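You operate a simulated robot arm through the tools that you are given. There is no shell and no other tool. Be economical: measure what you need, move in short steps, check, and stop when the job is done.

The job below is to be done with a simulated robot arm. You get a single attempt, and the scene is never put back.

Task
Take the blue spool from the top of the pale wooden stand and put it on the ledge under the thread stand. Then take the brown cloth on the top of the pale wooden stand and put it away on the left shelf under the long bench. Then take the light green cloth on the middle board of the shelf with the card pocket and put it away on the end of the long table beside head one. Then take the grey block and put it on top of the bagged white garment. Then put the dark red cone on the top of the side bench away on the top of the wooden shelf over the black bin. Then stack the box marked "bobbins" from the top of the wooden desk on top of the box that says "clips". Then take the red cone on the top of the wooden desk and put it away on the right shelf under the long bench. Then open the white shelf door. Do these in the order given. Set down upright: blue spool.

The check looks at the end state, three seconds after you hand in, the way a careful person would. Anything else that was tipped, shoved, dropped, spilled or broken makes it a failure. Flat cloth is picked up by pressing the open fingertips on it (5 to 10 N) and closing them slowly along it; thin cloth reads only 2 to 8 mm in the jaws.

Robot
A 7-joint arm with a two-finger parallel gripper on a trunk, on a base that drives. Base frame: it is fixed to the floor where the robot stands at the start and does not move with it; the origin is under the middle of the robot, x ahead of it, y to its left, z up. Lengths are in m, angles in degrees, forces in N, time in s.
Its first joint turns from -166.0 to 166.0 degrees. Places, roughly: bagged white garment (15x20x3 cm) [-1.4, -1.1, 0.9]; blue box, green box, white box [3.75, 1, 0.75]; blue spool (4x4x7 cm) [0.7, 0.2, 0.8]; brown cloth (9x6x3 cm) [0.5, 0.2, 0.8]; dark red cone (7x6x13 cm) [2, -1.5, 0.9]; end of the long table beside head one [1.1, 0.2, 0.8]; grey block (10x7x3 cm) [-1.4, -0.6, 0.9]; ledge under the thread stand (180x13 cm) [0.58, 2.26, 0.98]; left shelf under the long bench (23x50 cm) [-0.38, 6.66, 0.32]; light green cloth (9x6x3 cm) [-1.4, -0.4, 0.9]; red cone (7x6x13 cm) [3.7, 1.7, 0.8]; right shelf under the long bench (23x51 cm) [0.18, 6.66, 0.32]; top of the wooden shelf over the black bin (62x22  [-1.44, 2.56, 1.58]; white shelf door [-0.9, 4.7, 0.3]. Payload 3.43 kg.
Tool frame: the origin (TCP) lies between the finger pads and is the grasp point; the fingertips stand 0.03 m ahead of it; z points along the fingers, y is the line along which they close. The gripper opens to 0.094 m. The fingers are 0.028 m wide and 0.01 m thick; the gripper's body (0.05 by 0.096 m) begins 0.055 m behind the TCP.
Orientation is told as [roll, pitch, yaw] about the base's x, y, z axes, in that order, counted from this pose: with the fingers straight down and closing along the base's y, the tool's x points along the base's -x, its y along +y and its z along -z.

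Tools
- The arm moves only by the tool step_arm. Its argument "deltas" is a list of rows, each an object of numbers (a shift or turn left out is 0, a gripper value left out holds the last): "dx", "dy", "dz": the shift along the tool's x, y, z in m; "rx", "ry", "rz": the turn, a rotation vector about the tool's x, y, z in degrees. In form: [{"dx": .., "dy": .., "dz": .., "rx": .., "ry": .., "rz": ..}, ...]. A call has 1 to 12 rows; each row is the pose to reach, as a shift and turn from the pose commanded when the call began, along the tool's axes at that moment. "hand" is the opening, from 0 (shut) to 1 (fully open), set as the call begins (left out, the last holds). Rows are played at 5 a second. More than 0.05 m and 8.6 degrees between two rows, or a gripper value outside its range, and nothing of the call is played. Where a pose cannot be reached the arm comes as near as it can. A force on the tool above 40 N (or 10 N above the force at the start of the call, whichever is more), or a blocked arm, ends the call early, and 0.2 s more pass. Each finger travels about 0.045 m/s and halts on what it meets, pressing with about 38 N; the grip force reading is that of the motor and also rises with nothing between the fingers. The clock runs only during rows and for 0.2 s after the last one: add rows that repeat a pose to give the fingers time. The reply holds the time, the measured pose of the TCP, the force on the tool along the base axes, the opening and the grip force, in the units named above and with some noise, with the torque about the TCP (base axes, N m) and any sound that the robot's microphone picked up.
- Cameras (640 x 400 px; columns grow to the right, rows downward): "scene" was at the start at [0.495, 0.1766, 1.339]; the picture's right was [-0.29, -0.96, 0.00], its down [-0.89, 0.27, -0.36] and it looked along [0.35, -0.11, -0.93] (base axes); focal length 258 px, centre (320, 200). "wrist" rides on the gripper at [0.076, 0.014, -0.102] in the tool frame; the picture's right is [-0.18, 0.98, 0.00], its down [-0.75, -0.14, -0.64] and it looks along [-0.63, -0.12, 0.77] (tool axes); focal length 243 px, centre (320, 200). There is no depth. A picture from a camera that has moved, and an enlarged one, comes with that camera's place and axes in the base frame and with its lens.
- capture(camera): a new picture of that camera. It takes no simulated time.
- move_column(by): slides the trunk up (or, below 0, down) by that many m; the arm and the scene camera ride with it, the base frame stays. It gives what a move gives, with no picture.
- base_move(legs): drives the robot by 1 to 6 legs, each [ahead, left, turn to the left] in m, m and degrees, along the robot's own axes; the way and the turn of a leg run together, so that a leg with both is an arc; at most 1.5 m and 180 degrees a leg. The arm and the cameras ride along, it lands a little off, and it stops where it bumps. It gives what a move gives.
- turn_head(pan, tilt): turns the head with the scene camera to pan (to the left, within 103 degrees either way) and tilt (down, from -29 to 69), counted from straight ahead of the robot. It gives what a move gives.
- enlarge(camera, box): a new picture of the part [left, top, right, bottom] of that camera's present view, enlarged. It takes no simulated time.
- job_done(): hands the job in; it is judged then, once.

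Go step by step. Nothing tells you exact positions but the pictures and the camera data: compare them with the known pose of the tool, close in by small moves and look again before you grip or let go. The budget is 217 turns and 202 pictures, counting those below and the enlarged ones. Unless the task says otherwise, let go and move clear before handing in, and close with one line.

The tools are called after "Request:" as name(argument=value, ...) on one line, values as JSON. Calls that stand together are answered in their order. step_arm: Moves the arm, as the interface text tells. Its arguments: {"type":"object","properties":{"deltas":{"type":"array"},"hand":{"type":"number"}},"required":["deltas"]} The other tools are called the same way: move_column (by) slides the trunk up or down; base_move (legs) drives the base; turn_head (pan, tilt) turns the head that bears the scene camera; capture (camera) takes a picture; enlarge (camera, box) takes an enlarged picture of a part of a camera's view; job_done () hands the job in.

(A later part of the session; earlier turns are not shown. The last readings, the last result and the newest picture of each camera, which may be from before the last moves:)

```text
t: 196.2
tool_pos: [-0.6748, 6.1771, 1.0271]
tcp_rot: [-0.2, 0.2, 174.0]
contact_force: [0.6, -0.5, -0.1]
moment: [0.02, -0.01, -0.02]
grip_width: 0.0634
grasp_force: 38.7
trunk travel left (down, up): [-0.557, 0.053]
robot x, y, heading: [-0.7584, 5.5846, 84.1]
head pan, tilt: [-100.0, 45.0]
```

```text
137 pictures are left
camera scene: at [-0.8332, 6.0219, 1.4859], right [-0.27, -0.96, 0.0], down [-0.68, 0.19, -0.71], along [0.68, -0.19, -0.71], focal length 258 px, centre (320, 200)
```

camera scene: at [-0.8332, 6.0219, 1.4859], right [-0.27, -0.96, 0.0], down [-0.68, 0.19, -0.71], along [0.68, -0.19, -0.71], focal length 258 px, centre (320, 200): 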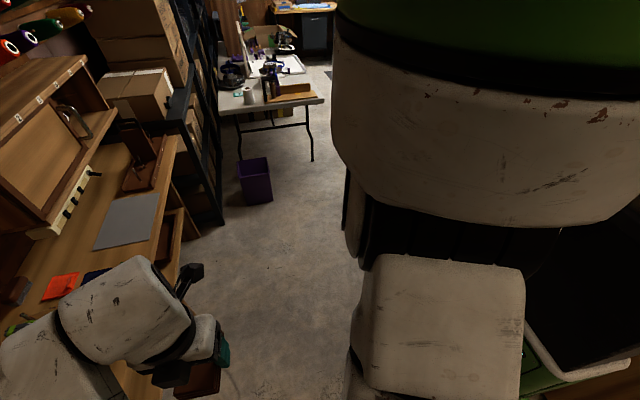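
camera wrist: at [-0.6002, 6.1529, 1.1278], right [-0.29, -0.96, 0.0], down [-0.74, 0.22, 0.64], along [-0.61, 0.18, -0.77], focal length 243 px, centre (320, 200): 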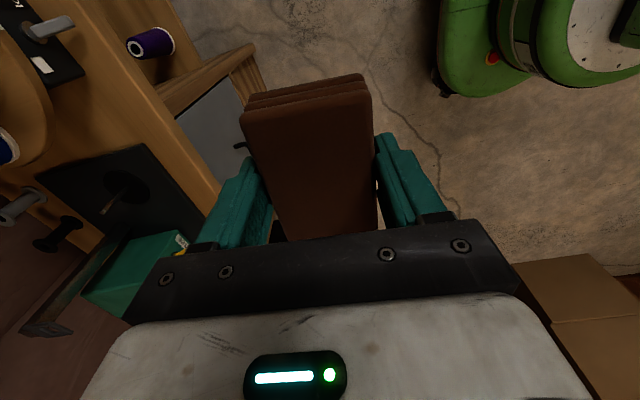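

Likely the rack's back corner. I'll ease left, move ahead 0.12 with the heading corrected, then slide right again.

Request:
base_move(legs=[[0, 0.06, 0], [0.13, 0, 5.9], [0, -0.43, 0]])

Request:
turn_head(pan=-15, tilt=65)

Request:
capture(camera="scene")

```text
t: 200.3
tool_pos: [-0.3554, 6.316, 1.0254]
tcp_rot: [-0.1, 0.1, 179.9]
contact_force: [0.2, 0.9, -0.6]
moment: [0.02, 0.0, 0.04]
grip_width: 0.0635
grasp_force: 38.3
trunk travel left (down, up): [-0.557, 0.053]
robot x, y, heading: [-0.3834, 5.719, 90.2]
head pan, tilt: [-100.0, 45.0]
```

```text
t: 201.9
tool_pos: [-0.3566, 6.3189, 1.0271]
tcp_rot: [-0.1, 0.1, 179.9]
contact_force: [-0.4, -0.1, -0.1]
moment: [0.0, 0.0, -0.01]
grip_width: 0.063
grasp_force: 37.9
trunk travel left (down, up): [-0.557, 0.053]
robot x, y, heading: [-0.3802, 5.7205, 90.0]
head pan, tilt: [-15.0, 65.0]
```

```text
136 pictures are left
camera scene: at [-0.561, 6.2202, 1.4612], right [0.97, -0.26, 0.0], down [-0.24, -0.88, -0.42], along [0.11, 0.41, -0.91], focal length 258 px, centre (320, 200)
```

scene: 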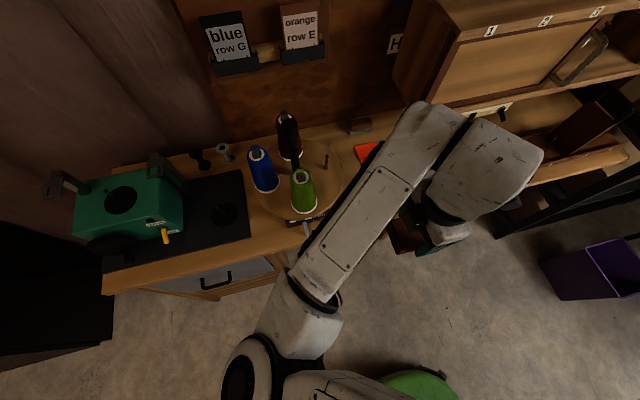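

I'm in front of the left shelf. I'll retract, turn the hand to face forward and lower the trunk so the wrist camera can see under the bench.

Request:
step_arm(deltas=[{"dy": 0.015, "rz": 8.2}, {"dy": 0.03, "rz": 16.4}, {"dy": 0.045, "rz": 24.6}, {"dy": 0.06, "rz": 32.8}, {"dy": 0.075, "rz": 41}, {"dy": 0.09, "rz": 49.2}, {"dy": 0.105, "rz": 57.4}, {"dy": 0.11, "rz": 65.6}, {"dy": 0.115, "rz": 73.8}, {"dy": 0.12, "rz": 82}, {"dy": 0.12, "rz": 90}])

Request:
move_column(by=-0.3)

Request:
capture(camera="wrist")

Request:
capture(camera="scene")

```text
t: 204.3
tool_pos: [-0.354, 6.2213, 1.0125]
tcp_rot: [-0.1, 0.0, 89.8]
contact_force: [-0.5, 0.2, -0.7]
moment: [-0.03, 0.01, 0.0]
grip_width: 0.0634
grasp_force: 37.8
out of reach, approached as far as the arm can: row 7, 8, 9, 10, 11
trunk travel left (down, up): [-0.557, 0.053]
robot x, y, heading: [-0.3812, 5.719, 90.0]
head pan, tilt: [-15.0, 65.0]
```

```text
t: 207.3
tool_pos: [-0.3528, 6.2218, 0.7108]
tcp_rot: [-0.1, 0.0, 89.9]
contact_force: [-0.8, 0.3, -0.5]
moment: [-0.03, 0.02, 0.01]
grip_width: 0.0633
grasp_force: 38.1
trunk travel left (down, up): [-0.257, 0.353]
robot x, y, heading: [-0.3814, 5.7188, 89.9]
head pan, tilt: [-15.0, 65.0]
```

```text
135 pictures are left
camera wrist: at [-0.367, 6.1432, 0.8131], right [-0.98, 0.19, 0.0], down [0.14, 0.75, 0.64], along [0.12, 0.63, -0.77], focal length 243 px, centre (320, 200)
```

wrist: 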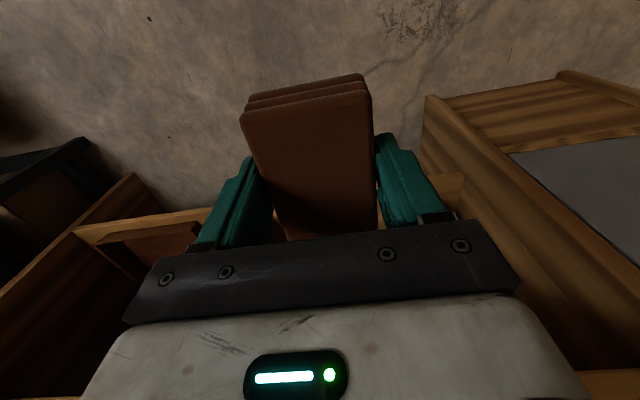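

```text
134 pictures are left
camera scene: at [-0.561, 6.2201, 1.1613], right [0.97, -0.26, 0.0], down [-0.24, -0.88, -0.42], along [0.11, 0.41, -0.91], focal length 258 px, centre (320, 200)
```

scene: 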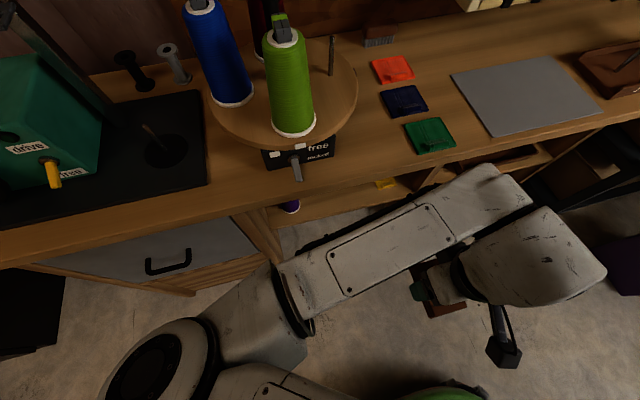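

The shelf boards are 50 cm wide in x and 23 cm deep (y 6.55–6.77) at z≈0.32, open under the bench top. A clear spot is near x≈-0.39. I'll tilt forward while lowering in front.

Request:
step_arm(deltas=[{"dx": -0.02, "dy": 0.005, "dz": 0.02, "ry": -6}, {"dx": -0.045, "dy": 0.01, "dz": 0.035, "ry": -12}, {"dx": -0.07, "dy": 0.015, "dz": 0.05, "ry": -18}, {"dx": -0.095, "dy": 0.02, "dz": 0.065, "ry": -24}, {"dx": -0.12, "dy": 0.025, "dz": 0.08, "ry": -30}, {"dx": -0.145, "dy": 0.03, "dz": 0.095, "ry": -37}, {"dx": -0.17, "dy": 0.032, "dz": 0.11, "ry": -45}])

Request:
capture(camera="wrist")

Request:
capture(camera="scene")

```text
t: 208.9
tool_pos: [-0.3849, 6.3908, 0.6]
tcp_rot: [0.0, -45.1, 89.9]
contact_force: [-0.6, -0.3, -0.6]
moment: [-0.02, 0.03, -0.02]
grip_width: 0.0632
grasp_force: 38.2
trunk travel left (down, up): [-0.257, 0.353]
robot x, y, heading: [-0.3818, 5.7222, 89.7]
head pan, tilt: [-15.0, 65.0]
```

```text
133 pictures are left
camera wrist: at [-0.3985, 6.2632, 0.6183], right [-0.98, 0.13, 0.13], down [0.14, 0.08, 0.99], along [0.12, 0.99, -0.09], focal length 243 px, centre (320, 200)
```

wrist: 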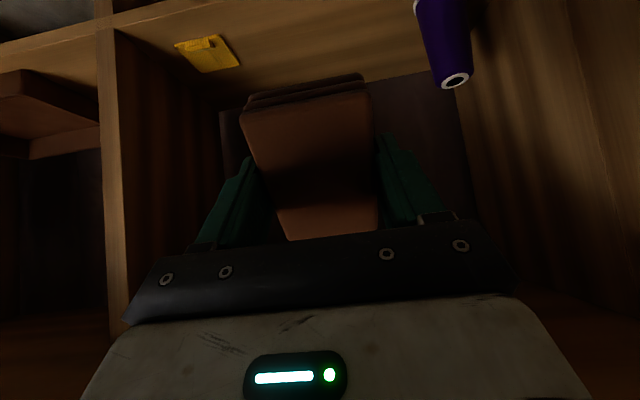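

```text
132 pictures are left
camera scene: at [-0.5611, 6.2201, 1.1613], right [0.97, -0.26, 0.0], down [-0.24, -0.88, -0.42], along [0.11, 0.41, -0.91], focal length 258 px, centre (320, 200)
```

scene: 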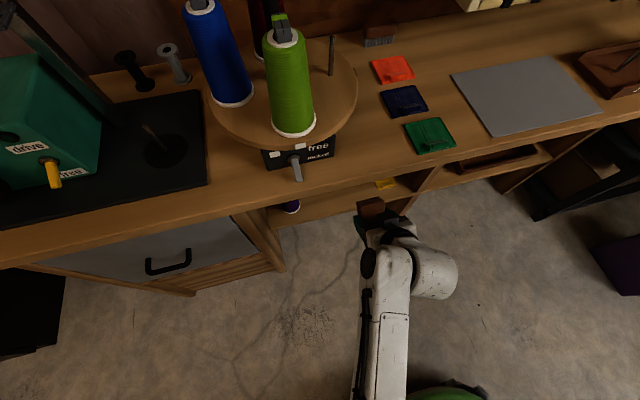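

The view is clear: yellow cloth and purple spool at either side, free middle at x≈-0.385. Lowering the trunk, then reaching in.

Request:
move_column(by=-0.19)

Request:
step_arm(deltas=[{"dx": -0.028, "dz": 0.028, "ry": -1.5}, {"dx": -0.056, "dz": 0.056, "ry": -3}, {"dx": -0.085, "dz": 0.085, "ry": -5}, {"dx": -0.113, "dz": 0.113, "ry": -7}, {"dx": -0.127, "dz": 0.127, "ry": -7}])

Request:
capture(camera="wrist")

Request:
capture(camera="scene")

```text
t: 211.0
tool_pos: [-0.3839, 6.3912, 0.4114]
tcp_rot: [-0.2, -45.1, 90.0]
contact_force: [0.0, -0.4, 0.0]
moment: [-0.01, 0.02, -0.03]
grip_width: 0.0637
grasp_force: 38.0
trunk travel left (down, up): [-0.067, 0.543]
robot x, y, heading: [-0.3812, 5.7184, 90.0]
head pan, tilt: [-15.0, 65.0]
```

```text
t: 212.2
tool_pos: [-0.3845, 6.5701, 0.411]
tcp_rot: [0.0, -52.2, 90.1]
contact_force: [0.4, 0.7, -0.4]
moment: [-0.03, 0.01, 0.01]
grip_width: 0.0634
grasp_force: 37.5
trunk travel left (down, up): [-0.067, 0.543]
robot x, y, heading: [-0.3809, 5.7221, 89.8]
head pan, tilt: [-15.0, 65.0]
```

```text
131 pictures are left
camera wrist: at [-0.3978, 6.4402, 0.413], right [-0.98, 0.11, 0.14], down [0.14, -0.04, 0.99], along [0.12, 0.99, 0.03], focal length 243 px, centre (320, 200)
```

wrist: 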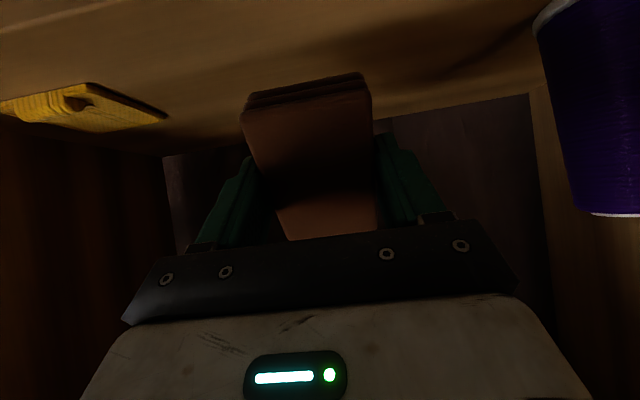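

```text
130 pictures are left
camera scene: at [-0.5611, 6.22, 0.9713], right [0.97, -0.26, 0.0], down [-0.24, -0.88, -0.42], along [0.11, 0.41, -0.91], focal length 258 px, centre (320, 200)
```

scene: 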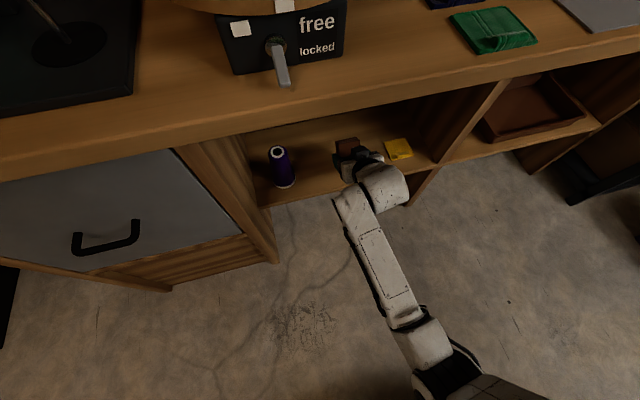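

Reaching slightly further in, then lowering until contact.

Request:
step_arm(deltas=[{"dx": -0.017, "dz": 0.0217}, {"dx": -0.034, "dz": 0.0433}, {"dx": -0.028, "dz": 0.048}, {"dx": -0.02, "dz": 0.054}, {"dx": -0.012, "dz": 0.0602}, {"dx": -0.008, "dz": 0.0634}])

Request:
capture(camera="scene")

```text
t: 213.6
tool_pos: [-0.3846, 6.624, 0.3774]
tcp_rot: [-0.1, -52.1, 90.0]
contact_force: [-0.2, -0.6, -1.1]
moment: [0.02, 0.0, -0.01]
grip_width: 0.0634
grasp_force: 37.8
trunk travel left (down, up): [-0.067, 0.543]
robot x, y, heading: [-0.3797, 5.718, 89.7]
head pan, tilt: [-15.0, 65.0]
```

```text
129 pictures are left
camera scene: at [-0.561, 6.2201, 0.9712], right [0.97, -0.26, 0.0], down [-0.24, -0.88, -0.42], along [0.11, 0.41, -0.91], focal length 258 px, centre (320, 200)
```

scene: 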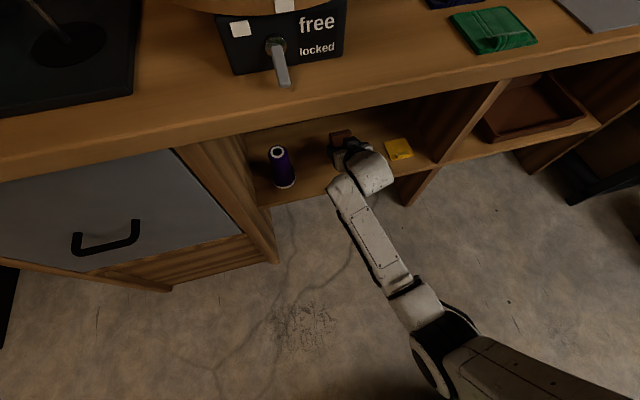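

Request:
step_arm(deltas=[{"dx": 0.0032, "dz": 0.0025}, {"dx": 0.0063, "dz": 0.0049}, {"dx": 0.0095, "dz": 0.0074}, {"dx": 0.0126, "dz": 0.0099}, {"dx": 0.0158, "dz": 0.0123}])

Request:
capture(camera="wrist")

```text
t: 214.4
tool_pos: [-0.384, 6.6305, 0.3763]
tcp_rot: [-0.3, -53.2, 90.4]
contact_force: [0.3, -0.9, 10.7]
moment: [-0.14, 0.0, 0.01]
grip_width: 0.0634
grasp_force: 38.1
trunk travel left (down, up): [-0.067, 0.543]
robot x, y, heading: [-0.3827, 5.7181, 89.9]
head pan, tilt: [-15.0, 65.0]
stopped in row 3: the force on the tool passed its limit at 41 N (the readings are from after the stop); the commanded pose is now the measured one
```

```text
128 pictures are left
camera wrist: at [-0.3973, 6.5, 0.3756], right [-0.98, 0.11, 0.14], down [0.14, -0.06, 0.99], along [0.12, 0.99, 0.05], focal length 243 px, centre (320, 200)
```

wrist: 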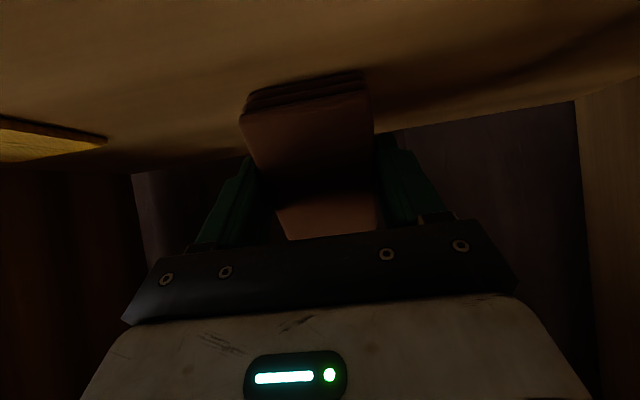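

The cloth touches the shelf. Releasing and backing out along the fingers.

Request:
step_arm(deltas=[{}, {}, {}, {}, {"dz": -0.02}, {"dz": -0.05}, {"dz": -0.08}], hand=1)

Request:
capture(camera="wrist")

Request:
capture(camera="scene")

```text
t: 216.0
tool_pos: [-0.3836, 6.5647, 0.4221]
tcp_rot: [-0.4, -52.9, 90.2]
contact_force: [-0.4, -0.2, 0.2]
moment: [-0.02, -0.03, 0.05]
grip_width: 0.0939
grasp_force: 0.0
trunk travel left (down, up): [-0.067, 0.543]
robot x, y, heading: [-0.3788, 5.7214, 89.6]
head pan, tilt: [-15.0, 65.0]
```

```text
127 pictures are left
camera wrist: at [-0.3982, 6.4354, 0.4229], right [-0.98, 0.11, 0.14], down [0.14, -0.06, 0.99], along [0.12, 0.99, 0.04], focal length 243 px, centre (320, 200)
```

wrist: 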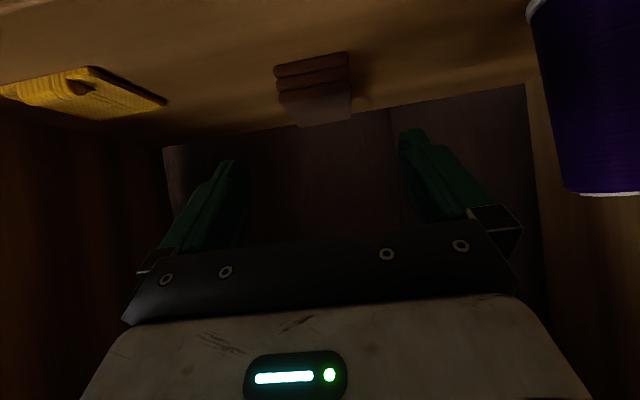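

```text
126 pictures are left
camera scene: at [-0.561, 6.2199, 0.9712], right [0.97, -0.26, 0.0], down [-0.24, -0.88, -0.42], along [0.11, 0.41, -0.91], focal length 258 px, centre (320, 200)
```

scene: 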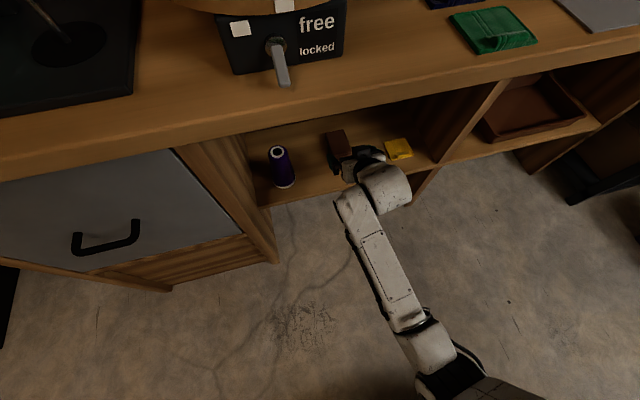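

The brown cloth lies on the left shelf. Retracting, raising, and driving back around the locker toward the pocket shelf.

Request:
step_arm(deltas=[{"dx": 0.024, "dz": -0.032}, {"dx": 0.048, "dz": -0.064}, {"dx": 0.072, "dz": -0.096}, {"dx": 0.096, "dz": -0.128}, {"dx": 0.12, "dz": -0.16}])

Request:
move_column(by=0.5)

Request:
base_move(legs=[[0, 1.3, 0], [-0.85, 0, 0], [0, 0, 90], [0, 0.92, 0], [-1.28, 0, 0]])

```text
t: 217.2
tool_pos: [-0.3865, 6.365, 0.4256]
tcp_rot: [-0.3, -53.3, 90.2]
contact_force: [-0.4, 0.0, 0.1]
moment: [0.0, -0.01, 0.02]
grip_width: 0.0942
grasp_force: 0.1
trunk travel left (down, up): [-0.067, 0.543]
robot x, y, heading: [-0.3811, 5.7215, 89.9]
head pan, tilt: [-15.0, 65.0]
```

```text
refused: 0.5 is not a number from -0.4 to 0.4
```

```text
t: 223.7
tool_pos: [-1.6512, 6.376, 0.4261]
tcp_rot: [-1.0, -52.9, 89.2]
contact_force: [2.2, -3.3, 0.4]
moment: [-0.03, -0.02, 0.03]
grip_width: 0.0922
grasp_force: 0.1
trunk travel left (down, up): [-0.067, 0.543]
robot x, y, heading: [-1.664, 5.7354, 88.6]
head pan, tilt: [-15.0, 65.0]
stopped in leg 1: the force on the tool passed its limit at 56 N (the readings are from after the stop); the commanded pose is now the measured one
```

The tool touched something low on the left while sliding. Looking before anything else.

Request:
capture(camera="wrist")

Request:
turn_head(pan=0, tilt=50)

Request:
capture(camera="scene")

```text
125 pictures are left
camera wrist: at [-1.6686, 6.2473, 0.4242], right [-0.98, 0.14, 0.14], down [0.13, -0.06, 0.99], along [0.15, 0.99, 0.04], focal length 243 px, centre (320, 200)
```

wrist: 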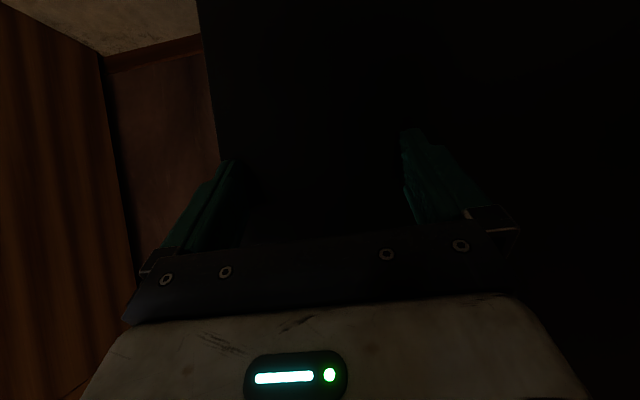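

```text
t: 224.4
tool_pos: [-1.6521, 6.3764, 0.4233]
tcp_rot: [-0.9, -52.9, 89.1]
contact_force: [-0.6, -0.3, 0.1]
moment: [0.03, -0.01, -0.01]
grip_width: 0.0935
grasp_force: 0.3
trunk travel left (down, up): [-0.067, 0.543]
robot x, y, heading: [-1.666, 5.7342, 88.7]
head pan, tilt: [0.0, 50.0]
```

```text
124 pictures are left
camera scene: at [-1.8495, 6.2563, 0.9903], right [1.0, -0.02, 0.0], down [-0.02, -0.77, -0.64], along [0.02, 0.64, -0.77], focal length 258 px, centre (320, 200)
```

scene: 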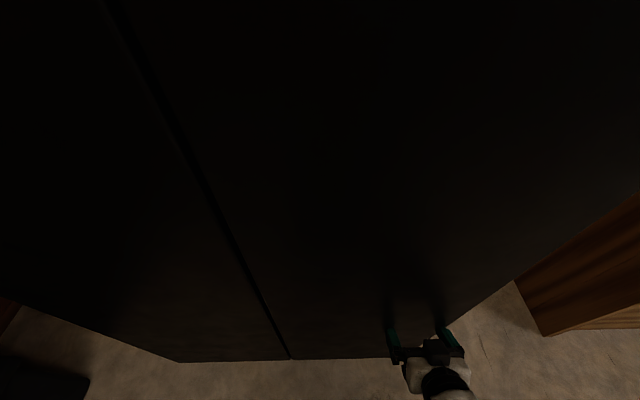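

The fingertips only brushed the large black cabinet's front, which hasn't moved. Backing away, raising and continuing.

Request:
base_move(legs=[[-0.85, 0, 1.3]])

Request:
move_column(by=0.4)

Request:
base_move(legs=[[0, 0, 90], [0, 0.93, 0], [-1.27, 0, 0], [0, 0, 90]])

Request:
turn_head(pan=0, tilt=20)

Request:
capture(camera="scene")

```text
t: 228.9
tool_pos: [-1.6757, 5.5324, 0.4241]
tcp_rot: [-0.9, -53.0, 90.2]
contact_force: [0.7, -0.2, 0.5]
moment: [0.01, 0.04, 0.04]
grip_width: 0.0943
grasp_force: 0.0
trunk travel left (down, up): [-0.067, 0.543]
robot x, y, heading: [-1.6789, 4.8877, 89.9]
head pan, tilt: [0.0, 50.0]
```

```text
t: 232.7
tool_pos: [-1.6758, 5.532, 0.8229]
tcp_rot: [-0.9, -52.9, 90.2]
contact_force: [0.6, -0.2, -1.7]
moment: [0.0, -0.02, 0.03]
grip_width: 0.0939
grasp_force: 0.0
trunk travel left (down, up): [-0.467, 0.143]
robot x, y, heading: [-1.6805, 4.8883, 89.7]
head pan, tilt: [0.0, 50.0]
```

```text
t: 251.1
tool_pos: [-0.4646, 3.278, 0.8229]
tcp_rot: [-0.8, -52.9, -91.2]
contact_force: [-0.3, -0.9, -0.4]
moment: [-0.03, -0.02, 0.02]
grip_width: 0.0938
grasp_force: 0.1
trunk travel left (down, up): [-0.467, 0.143]
robot x, y, heading: [-0.4451, 3.9229, -91.4]
head pan, tilt: [0.0, 50.0]
```

```text
t: 252.1
tool_pos: [-0.4632, 3.2788, 0.8236]
tcp_rot: [-1.0, -52.8, -91.3]
contact_force: [-0.4, 0.3, -0.4]
moment: [0.02, 0.01, -0.01]
grip_width: 0.0942
grasp_force: 0.0
trunk travel left (down, up): [-0.467, 0.143]
robot x, y, heading: [-0.4464, 3.9197, -91.5]
head pan, tilt: [0.0, 20.0]
```

```text
123 pictures are left
camera scene: at [-0.2676, 3.3778, 1.4349], right [-1.0, 0.03, 0.0], down [0.01, 0.34, -0.94], along [-0.03, -0.94, -0.34], focal length 258 px, centre (320, 200)
```

scene: 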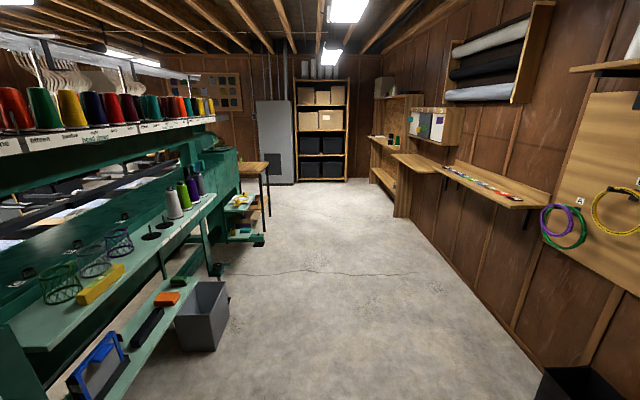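

The aisle is clear, and the shelf with the card pocket is at the far right. Driving there.

Request:
base_move(legs=[[1.5, 0, 1.4], [1.5, 0, 0], [0.9, 0, 0]])

Request:
turn_head(pan=-45, tilt=25)

Request:
capture(camera="scene")

```text
t: 270.9
tool_pos: [-0.3099, -0.6296, 0.8221]
tcp_rot: [-0.8, -53.0, -86.6]
contact_force: [-0.1, -0.2, 0.4]
moment: [0.0, 0.02, 0.0]
grip_width: 0.0939
grasp_force: 0.1
trunk travel left (down, up): [-0.467, 0.143]
robot x, y, heading: [-0.3436, 0.0103, -87.3]
head pan, tilt: [0.0, 20.0]
```

```text
t: 272.1
tool_pos: [-0.31, -0.6292, 0.8222]
tcp_rot: [-0.9, -52.9, -86.7]
contact_force: [-0.4, -0.2, 0.6]
moment: [0.0, 0.02, -0.01]
grip_width: 0.0942
grasp_force: 0.0
trunk travel left (down, up): [-0.467, 0.143]
robot x, y, heading: [-0.3428, 0.0151, -87.1]
head pan, tilt: [-45.0, 25.0]
```

```text
122 pictures are left
camera scene: at [-0.1883, -0.4902, 1.4269], right [-0.74, 0.67, 0.0], down [0.28, 0.31, -0.91], along [-0.61, -0.67, -0.42], focal length 258 px, centre (320, 200)
```

scene: 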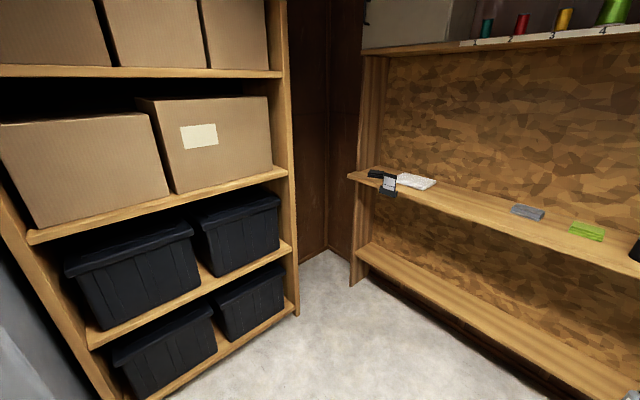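

The board has the green cloth, grey block, bagged garment and card pocket, with plenty of headroom, so vertical grasps work. Turning to face it and straightening the tool.

Request:
base_move(legs=[[0, 0, -92.9], [0, 0.45, 0]])

Request:
step_arm(deltas=[{"ry": 7.5, "rx": -1}, {"ry": 15}, {"ry": 22.5}, {"ry": 30}, {"ry": 37.5}, {"ry": 45}, {"ry": 53}])

Request:
step_arm(deltas=[{"rz": -8}, {"rz": -16}, {"rz": -24}, {"rz": -32}, {"rz": -40}, {"rz": -48}, {"rz": -56}, {"rz": -64}, {"rz": -72}, {"rz": -80}, {"rz": -88}, {"rz": -90}])

Request:
turn_head(pan=0, tilt=30)

Request:
capture(camera="scene")

```text
t: 278.7
tool_pos: [-0.9896, -0.4281, 0.8219]
tcp_rot: [-0.8, -52.9, 179.6]
contact_force: [0.6, 0.5, 0.1]
moment: [-0.02, 0.0, 0.01]
grip_width: 0.0938
grasp_force: 0.0
trunk travel left (down, up): [-0.467, 0.143]
robot x, y, heading: [-0.3484, -0.4357, 179.1]
head pan, tilt: [-45.0, 25.0]
```

```text
t: 280.3
tool_pos: [-0.9737, -0.4183, 0.8105]
tcp_rot: [-1.7, -1.4, 178.8]
contact_force: [0.6, 0.7, 0.4]
moment: [0.0, -0.04, -0.03]
grip_width: 0.0941
grasp_force: 0.1
out of reach, approached as far as the arm can: row 7
trunk travel left (down, up): [-0.467, 0.143]
robot x, y, heading: [-0.3493, -0.4336, 179.2]
head pan, tilt: [-45.0, 25.0]
```

```text
t: 282.9
tool_pos: [-0.991, -0.428, 0.8236]
tcp_rot: [0.2, 0.7, -91.0]
contact_force: [1.1, 0.0, 0.5]
moment: [-0.02, -0.03, -0.04]
grip_width: 0.094
grasp_force: 0.1
out of reach, approached as far as the arm can: row 1
trunk travel left (down, up): [-0.467, 0.143]
robot x, y, heading: [-0.3501, -0.4398, 179.1]
head pan, tilt: [-45.0, 25.0]
```

```text
t: 284.0
tool_pos: [-0.9901, -0.4276, 0.8227]
tcp_rot: [0.1, 0.6, -91.0]
contact_force: [0.1, 0.1, 0.0]
moment: [0.0, 0.0, 0.0]
grip_width: 0.094
grasp_force: 0.1
trunk travel left (down, up): [-0.467, 0.143]
robot x, y, heading: [-0.35, -0.4337, 179.3]
head pan, tilt: [0.0, 30.0]
```

```text
121 pictures are left
camera scene: at [-0.8842, -0.6255, 1.4189], right [0.01, 1.0, 0.0], down [0.5, -0.01, -0.87], along [-0.87, 0.01, -0.5], focal length 258 px, centre (320, 200)
```

scene: 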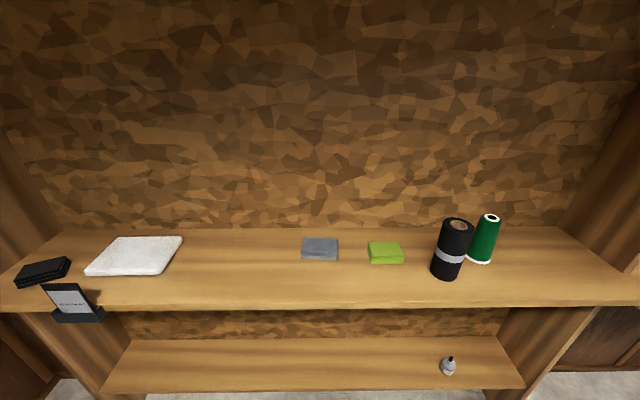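

The light green cloth is at (-1.447, -0.431) with its long side along y. Raising, then moving in over it.

Request:
move_column(by=0.14)

Request:
step_arm(deltas=[{"dz": -0.04}, {"dz": -0.08}])

Request:
base_move(legs=[[0.36, 0, 0.8]])

Request:
capture(camera="wrist")

Request:
capture(camera="scene")

```text
t: 285.7
tool_pos: [-0.9901, -0.4275, 0.9626]
tcp_rot: [0.1, 0.5, -91.0]
contact_force: [-0.4, 0.0, -0.3]
moment: [-0.02, 0.0, 0.03]
grip_width: 0.0943
grasp_force: 0.1
trunk travel left (down, up): [-0.607, 0.003]
robot x, y, heading: [-0.348, -0.4334, 179.4]
head pan, tilt: [0.0, 30.0]
```

```text
t: 286.3
tool_pos: [-0.9904, -0.4269, 1.0447]
tcp_rot: [0.1, 0.6, -91.2]
contact_force: [0.1, -0.2, -0.1]
moment: [0.03, -0.01, 0.0]
grip_width: 0.0939
grasp_force: 0.0
trunk travel left (down, up): [-0.607, 0.003]
robot x, y, heading: [-0.351, -0.4365, 179.2]
head pan, tilt: [0.0, 30.0]
```

```text
t: 288.6
tool_pos: [-1.3529, -0.434, 1.0448]
tcp_rot: [0.1, 0.6, -90.4]
contact_force: [-0.5, -0.4, 0.2]
moment: [-0.01, 0.02, 0.01]
grip_width: 0.0942
grasp_force: 0.1
trunk travel left (down, up): [-0.607, 0.003]
robot x, y, heading: [-0.7109, -0.4362, -179.8]
head pan, tilt: [0.0, 30.0]
```

```text
120 pictures are left
camera wrist: at [-1.3383, -0.3614, 1.1469], right [0.98, -0.19, 0.0], down [-0.15, -0.76, 0.63], along [-0.12, -0.62, -0.77], focal length 243 px, centre (320, 200)
```

wrist: 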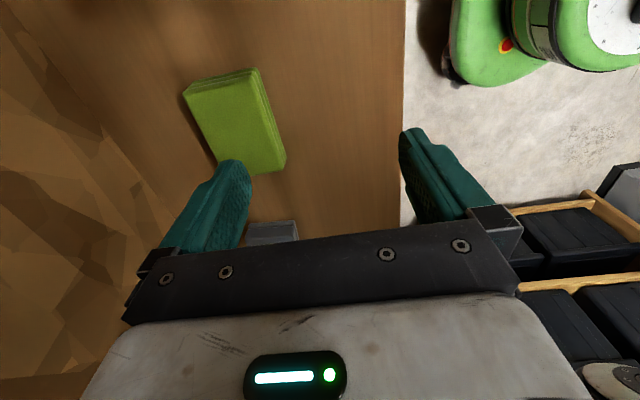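

```text
119 pictures are left
camera scene: at [-1.2439, -0.6312, 1.5589], right [0.0, 1.0, 0.0], down [0.5, 0.0, -0.87], along [-0.87, 0.0, -0.5], focal length 258 px, centre (320, 200)
```

scene: 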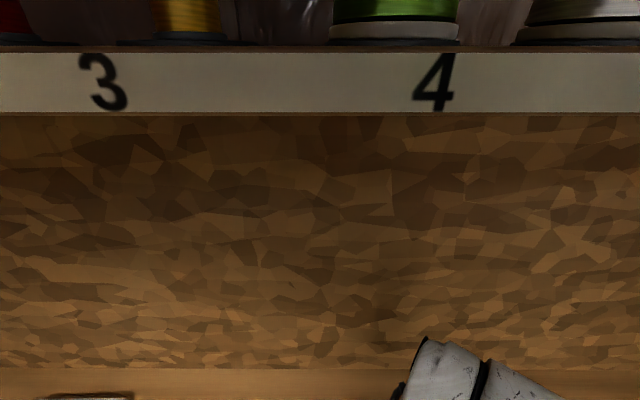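

The cloth centre reads (-1.431, -0.437). Moving over it and descending until near the board.

Request:
step_arm(deltas=[{"dx": -0.002, "dy": -0.04}, {"dx": -0.003, "dy": -0.078}, {"dx": -0.003, "dy": -0.078, "dz": 0.04}, {"dx": -0.003, "dy": -0.078, "dz": 0.075}])

Request:
capture(camera="wrist")

```text
t: 289.6
tool_pos: [-1.4315, -0.4353, 0.9673]
tcp_rot: [0.1, 0.6, -90.2]
contact_force: [-1.1, -0.1, 0.4]
moment: [0.01, 0.03, 0.03]
grip_width: 0.094
grasp_force: 0.1
trunk travel left (down, up): [-0.607, 0.003]
robot x, y, heading: [-0.7119, -0.4344, -180.2]
head pan, tilt: [0.0, 30.0]
```

```text
118 pictures are left
camera wrist: at [-1.417, -0.3627, 1.0704], right [0.98, -0.19, 0.0], down [-0.15, -0.76, 0.63], along [-0.12, -0.62, -0.77], focal length 243 px, centre (320, 200)
```

wrist: 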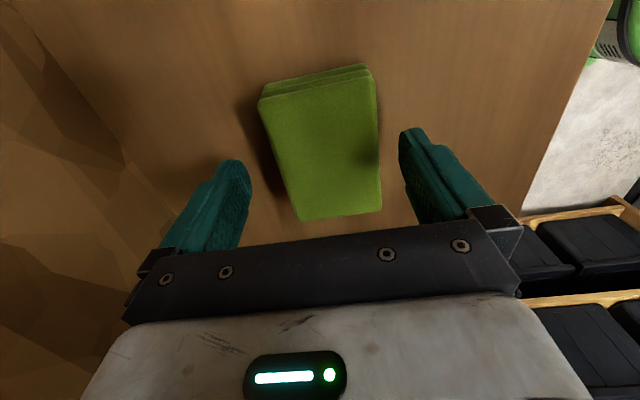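

Centred between the fingers. Descending to light contact, then closing and lifting.

Request:
step_arm(deltas=[{"dz": 0.015}, {"dz": 0.025}, {"dz": 0.03}, {"dz": 0.034}, {"dz": 0.037}])

Request:
step_arm(deltas=[{}, {}, {}, {}, {}, {}, {"dz": -0.02}, {"dz": -0.05}, {"dz": -0.09}], hand=0)

Request:
capture(camera="wrist")

```text
t: 290.2
tool_pos: [-1.432, -0.4371, 0.9511]
tcp_rot: [-0.1, 0.9, -90.3]
contact_force: [4.0, 1.0, 18.3]
moment: [-0.21, -1.05, 0.29]
grip_width: 0.0942
grasp_force: 0.0
trunk travel left (down, up): [-0.607, 0.003]
robot x, y, heading: [-0.7094, -0.4355, -180.1]
head pan, tilt: [0.0, 30.0]
stopped in row 3: the force on the tool passed its limit at 53 N (the readings are from after the stop); the commanded pose is now the measured one
```

```text
t: 291.6
tool_pos: [-1.4304, -0.4367, 0.9498]
tcp_rot: [-0.1, 0.8, -90.3]
contact_force: [6.8, 0.4, 18.6]
moment: [-0.27, -0.84, 0.17]
grip_width: 0.0633
grasp_force: 38.2
trunk travel left (down, up): [-0.607, 0.003]
robot x, y, heading: [-0.7095, -0.4307, -180.2]
head pan, tilt: [0.0, 30.0]
stopped in row 6: the force on the tool passed its limit at 40 N (the readings are from after the stop); the commanded pose is now the measured one
```

```text
117 pictures are left
camera wrist: at [-1.4157, -0.3633, 1.053], right [0.98, -0.19, 0.0], down [-0.14, -0.76, 0.63], along [-0.12, -0.62, -0.78], focal length 243 px, centre (320, 200)
```

wrist: 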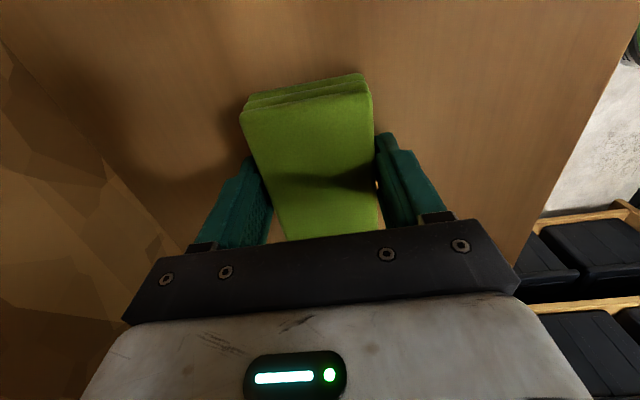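

Held at 63 mm on the board. Lifting clear, backing out and driving toward the long table's end.

Request:
step_arm(deltas=[{"dz": -0.03}, {"dz": -0.06}, {"dz": -0.1}])

Request:
base_move(legs=[[-0.5, 0, 0], [0, 0, 105], [0, 0, 105]])

Request:
turn_head(pan=0, tilt=35)

Request:
capture(camera="scene")

```text
t: 292.4
tool_pos: [-1.433, -0.436, 1.0489]
tcp_rot: [0.0, 0.8, -90.4]
contact_force: [0.2, -0.1, -0.7]
moment: [0.0, 0.0, 0.0]
grip_width: 0.0634
grasp_force: 38.0
trunk travel left (down, up): [-0.607, 0.003]
robot x, y, heading: [-0.7088, -0.43, -179.8]
head pan, tilt: [0.0, 30.0]
```

```text
t: 304.1
tool_pos: [0.4205, -0.0874, 1.0487]
tcp_rot: [-0.1, 0.9, 118.0]
contact_force: [0.6, 0.2, 0.8]
moment: [0.0, 0.04, 0.0]
grip_width: 0.0631
grasp_force: 38.2
trunk travel left (down, up): [-0.607, 0.003]
robot x, y, heading: [-0.2132, -0.4311, 28.3]
head pan, tilt: [0.0, 30.0]
```

```text
t: 304.7
tool_pos: [0.4206, -0.0879, 1.0488]
tcp_rot: [-0.1, 0.7, 118.0]
contact_force: [-0.5, 0.2, -0.5]
moment: [0.04, 0.03, 0.01]
grip_width: 0.0632
grasp_force: 38.2
trunk travel left (down, up): [-0.607, 0.003]
robot x, y, heading: [-0.2127, -0.4317, 28.4]
head pan, tilt: [0.0, 35.0]
```

```text
116 pictures are left
camera scene: at [0.16, -0.0113, 1.5511], right [0.47, -0.88, 0.0], down [-0.5, -0.27, -0.82], along [0.72, 0.39, -0.57], focal length 258 px, centre (320, 200)
```

scene: 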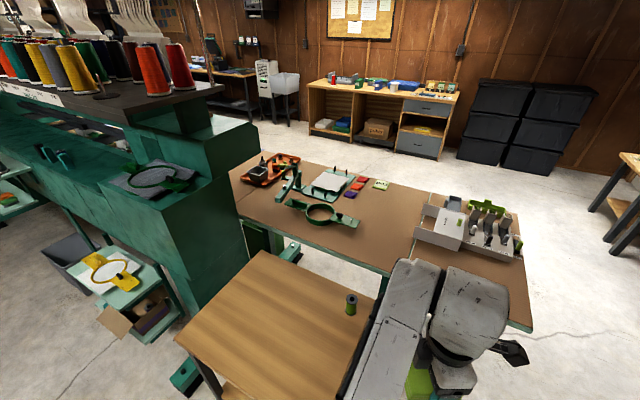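

Clear tabletop around (1.12, 0.15), between the hoop and the seam. Driving there beside the pale stand.

Request:
base_move(legs=[[0, -0.27, 0], [0.5, 0, 1.6]])

Request:
turn_head(pan=0, tilt=60)

Request:
capture(camera="scene")

Request:
capture(camera="wrist")

```text
t: 309.2
tool_pos: [0.9733, -0.0648, 1.0491]
tcp_rot: [-0.1, 0.8, 119.5]
contact_force: [0.1, -1.3, -0.4]
moment: [0.01, 0.05, -0.01]
grip_width: 0.0632
grasp_force: 37.5
trunk travel left (down, up): [-0.607, 0.003]
robot x, y, heading: [0.3493, -0.4278, 29.8]
head pan, tilt: [0.0, 35.0]
```

```text
t: 310.1
tool_pos: [0.9739, -0.0659, 1.0497]
tcp_rot: [-0.2, 0.8, 119.5]
contact_force: [-0.2, 0.0, -0.6]
moment: [-0.03, 0.07, -0.02]
grip_width: 0.0632
grasp_force: 38.4
trunk travel left (down, up): [-0.607, 0.003]
robot x, y, heading: [0.3517, -0.4232, 30.1]
head pan, tilt: [0.0, 60.0]
```

```text
115 pictures are left
camera scene: at [0.6926, -0.0058, 1.5168], right [0.5, -0.87, 0.0], down [-0.75, -0.43, -0.5], along [0.43, 0.25, -0.87], focal length 258 px, centre (320, 200)
```

scene: 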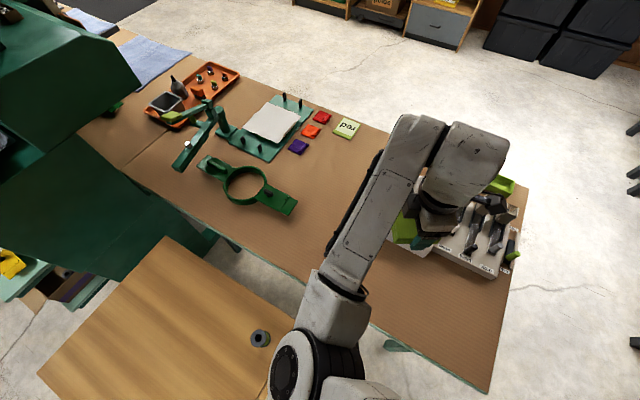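

```text
114 pictures are left
camera wrist: at [0.9988, -0.1385, 1.1517], right [-0.95, -0.32, 0.0], down [-0.25, 0.73, 0.63], along [-0.2, 0.6, -0.78], focal length 243 px, centre (320, 200)
```

wrist: 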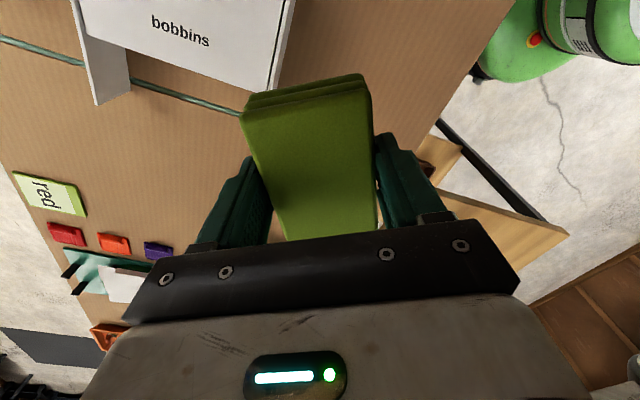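

Moving a touch closer, then shifting the cloth over (1.09, 0.14).

Request:
base_move(legs=[[0.08, 0, 0]])

Request:
step_arm(deltas=[{"dx": -0.03, "dy": -0.03}, {"dx": -0.06, "dy": -0.06}, {"dx": -0.09, "dy": -0.09}, {"dx": -0.12, "dy": -0.122}])

Request:
move_column(by=-0.15)

Request:
capture(camera="scene")

Request:
capture(camera="wrist")

```text
t: 311.1
tool_pos: [1.0447, -0.0237, 1.0492]
tcp_rot: [-0.1, 0.8, 119.5]
contact_force: [0.3, 0.3, -0.3]
moment: [0.03, -0.02, -0.01]
grip_width: 0.0635
grasp_force: 37.6
trunk travel left (down, up): [-0.607, 0.003]
robot x, y, heading: [0.4177, -0.3833, 30.0]
head pan, tilt: [0.0, 60.0]
```

```text
t: 312.1
tool_pos: [1.0919, 0.1406, 1.0453]
tcp_rot: [-0.1, 0.8, 119.4]
contact_force: [-0.1, 0.2, -0.4]
moment: [0.02, -0.03, -0.02]
grip_width: 0.0634
grasp_force: 37.7
trunk travel left (down, up): [-0.607, 0.003]
robot x, y, heading: [0.4213, -0.387, 30.1]
head pan, tilt: [0.0, 60.0]
```

```text
t: 313.9
tool_pos: [1.091, 0.1408, 0.8964]
tcp_rot: [-0.2, 0.8, 119.4]
contact_force: [-0.7, -0.8, 0.0]
moment: [0.02, 0.01, 0.0]
grip_width: 0.0632
grasp_force: 37.8
trunk travel left (down, up): [-0.457, 0.153]
robot x, y, heading: [0.4177, -0.3877, 29.9]
head pan, tilt: [0.0, 60.0]
```

```text
113 pictures are left
camera scene: at [0.7633, 0.0348, 1.3668], right [0.5, -0.87, 0.0], down [-0.75, -0.43, -0.5], along [0.43, 0.25, -0.87], focal length 258 px, centre (320, 200)
```

scene: 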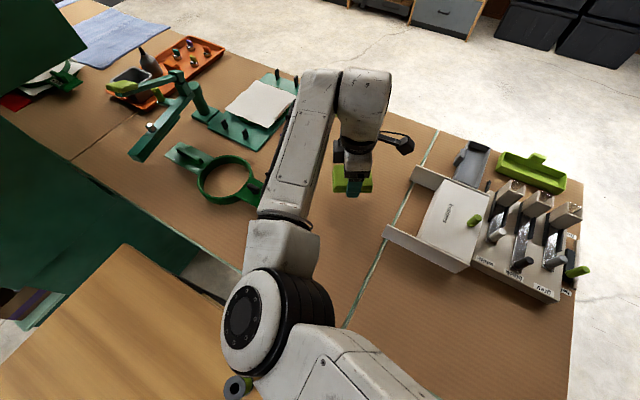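

```text
112 pictures are left
camera wrist: at [1.1165, 0.0671, 0.9989], right [-0.95, -0.32, 0.0], down [-0.25, 0.73, 0.63], along [-0.2, 0.6, -0.78], focal length 243 px, centre (320, 200)
```

wrist: 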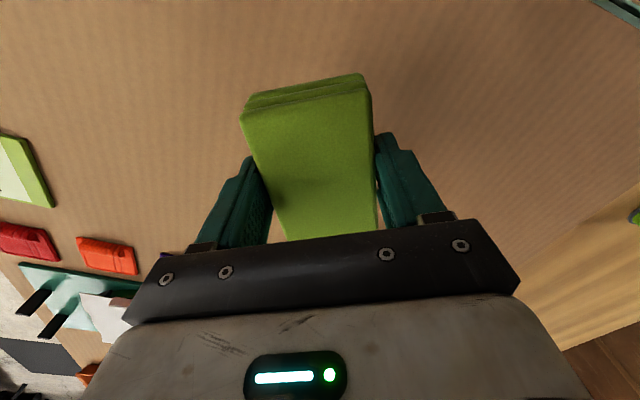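

Clear spot. Lowering with the arm until contact.

Request:
step_arm(deltas=[{"dz": 0.025}, {"dz": 0.045}, {"dz": 0.055}, {"dz": 0.06}, {"dz": 0.065}, {"dz": 0.07}, {"dz": 0.075}])

Request:
capture(camera="scene")

```text
t: 314.7
tool_pos: [1.0911, 0.1407, 0.8503]
tcp_rot: [-0.2, 1.1, 119.5]
contact_force: [-7.6, -6.1, 21.0]
moment: [-0.2, 1.03, 0.24]
grip_width: 0.0632
grasp_force: 38.3
trunk travel left (down, up): [-0.457, 0.153]
robot x, y, heading: [0.4198, -0.3828, 29.5]
head pan, tilt: [0.0, 60.0]
stopped in row 3: the force on the tool passed its limit at 52 N (the readings are from after the stop); the commanded pose is now the measured one
```

```text
111 pictures are left
camera scene: at [0.7623, 0.0339, 1.3675], right [0.5, -0.87, 0.0], down [-0.75, -0.43, -0.5], along [0.43, 0.25, -0.87], focal length 258 px, centre (320, 200)
```

scene: 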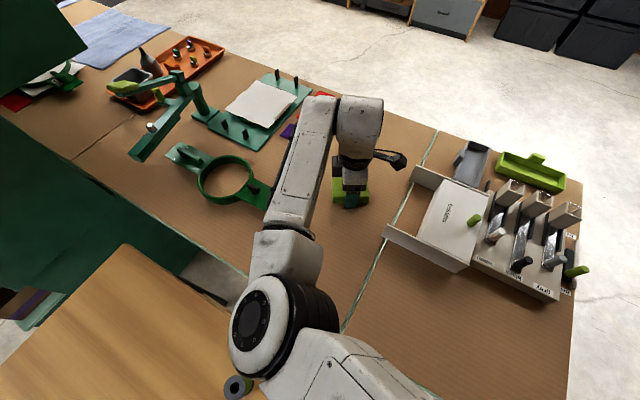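

On the table. Opening and rising.

Request:
step_arm(deltas=[{"dz": -0.001}, {"dz": -0.001}, {"dz": -0.001}, {"dz": -0.001}, {"dz": -0.03}, {"dz": -0.07}, {"dz": -0.11}, {"dz": -0.15}], hand=1)

Request:
capture(camera="wrist")

```text
t: 316.5
tool_pos: [1.0899, 0.1422, 0.9972]
tcp_rot: [-0.2, 1.0, 119.6]
contact_force: [-0.4, 0.8, 0.0]
moment: [0.02, 0.01, 0.0]
grip_width: 0.0941
grasp_force: 0.1
trunk travel left (down, up): [-0.457, 0.153]
robot x, y, heading: [0.4198, -0.3874, 29.9]
head pan, tilt: [0.0, 60.0]
```

```text
110 pictures are left
camera wrist: at [1.1145, 0.0688, 1.1009], right [-0.95, -0.32, -0.01], down [-0.26, 0.73, 0.63], along [-0.2, 0.6, -0.78], focal length 243 px, centre (320, 200)
```

wrist: 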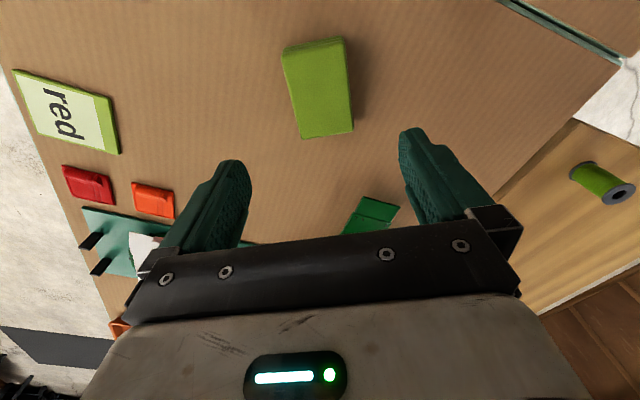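

The green cloth is on the table end. Next the grey block: pulling the arm back, raising, and retracing to the pocket shelf.

Request:
step_arm(deltas=[{"dx": 0.03, "dy": 0.03}, {"dx": 0.06, "dy": 0.06}, {"dx": 0.09, "dy": 0.09}, {"dx": 0.12, "dy": 0.122}])

Request:
move_column(by=0.1)

Request:
base_move(legs=[[-0.57, 0, 0], [0, 0.28, 0], [0, 0, -105], [0, 0, -105], [0, 0.19, 0], [0.48, 0, 0]])

Request:
capture(camera="wrist")

```text
t: 317.5
tool_pos: [1.0412, -0.0219, 1.0001]
tcp_rot: [-0.2, 0.9, 119.7]
contact_force: [1.1, -0.7, 0.6]
moment: [-0.07, 0.03, -0.02]
grip_width: 0.0938
grasp_force: 0.0
trunk travel left (down, up): [-0.457, 0.153]
robot x, y, heading: [0.4205, -0.3839, 30.0]
head pan, tilt: [0.0, 60.0]
```

```text
t: 318.8
tool_pos: [1.0417, -0.0205, 1.1018]
tcp_rot: [-0.2, 1.0, 119.4]
contact_force: [-0.6, -0.7, 0.3]
moment: [-0.01, 0.01, -0.02]
grip_width: 0.0939
grasp_force: 0.1
trunk travel left (down, up): [-0.557, 0.053]
robot x, y, heading: [0.4169, -0.3859, 29.7]
head pan, tilt: [0.0, 60.0]
```

```text
t: 335.9
tool_pos: [-1.3924, -0.6791, 1.0993]
tcp_rot: [-0.1, 1.1, -87.5]
contact_force: [0.7, 0.6, 0.4]
moment: [-0.01, 0.0, -0.02]
grip_width: 0.094
grasp_force: 0.1
trunk travel left (down, up): [-0.557, 0.053]
robot x, y, heading: [-0.674, -0.637, -177.4]
head pan, tilt: [0.0, 60.0]
```

```text
109 pictures are left
camera wrist: at [-1.3809, -0.6059, 1.2028], right [0.99, -0.14, -0.01], down [-0.1, -0.77, 0.63], along [-0.09, -0.62, -0.78], focal length 243 px, centre (320, 200)
```

wrist: 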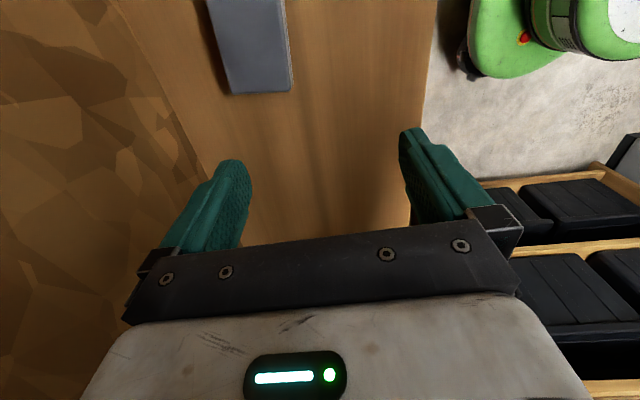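

The grey block's near end is visible: centre about (-1.45, -0.614). Shifting over it and squaring the yaw.

Request:
step_arm(deltas=[{"dx": 0.034, "dy": -0.028, "rz": 1.3}, {"dx": 0.0675, "dy": -0.055, "rz": 2.5, "ry": -1}, {"dx": 0.0675, "dy": -0.055, "rz": 2.5, "ry": -1, "dz": 0.04}, {"dx": 0.0675, "dy": -0.055, "rz": 2.5, "ry": -1, "dz": 0.07}])

Request:
capture(camera="wrist")

```text
t: 336.9
tool_pos: [-1.4503, -0.6124, 1.0303]
tcp_rot: [-0.3, 0.0, -89.9]
contact_force: [-0.7, 0.5, 0.4]
moment: [-0.01, 0.02, 0.0]
grip_width: 0.0942
grasp_force: 0.2
trunk travel left (down, up): [-0.557, 0.053]
robot x, y, heading: [-0.6748, -0.6343, -177.1]
head pan, tilt: [0.0, 60.0]
```

```text
108 pictures are left
camera wrist: at [-1.4351, -0.5381, 1.1324], right [0.98, -0.18, -0.01], down [-0.14, -0.75, 0.64], along [-0.12, -0.63, -0.77], focal length 243 px, centre (320, 200)
```

wrist: 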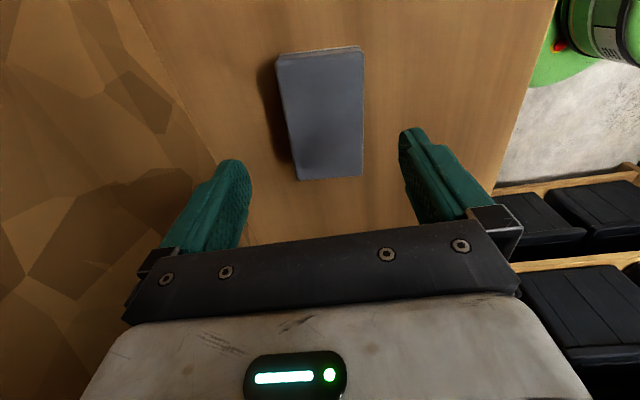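

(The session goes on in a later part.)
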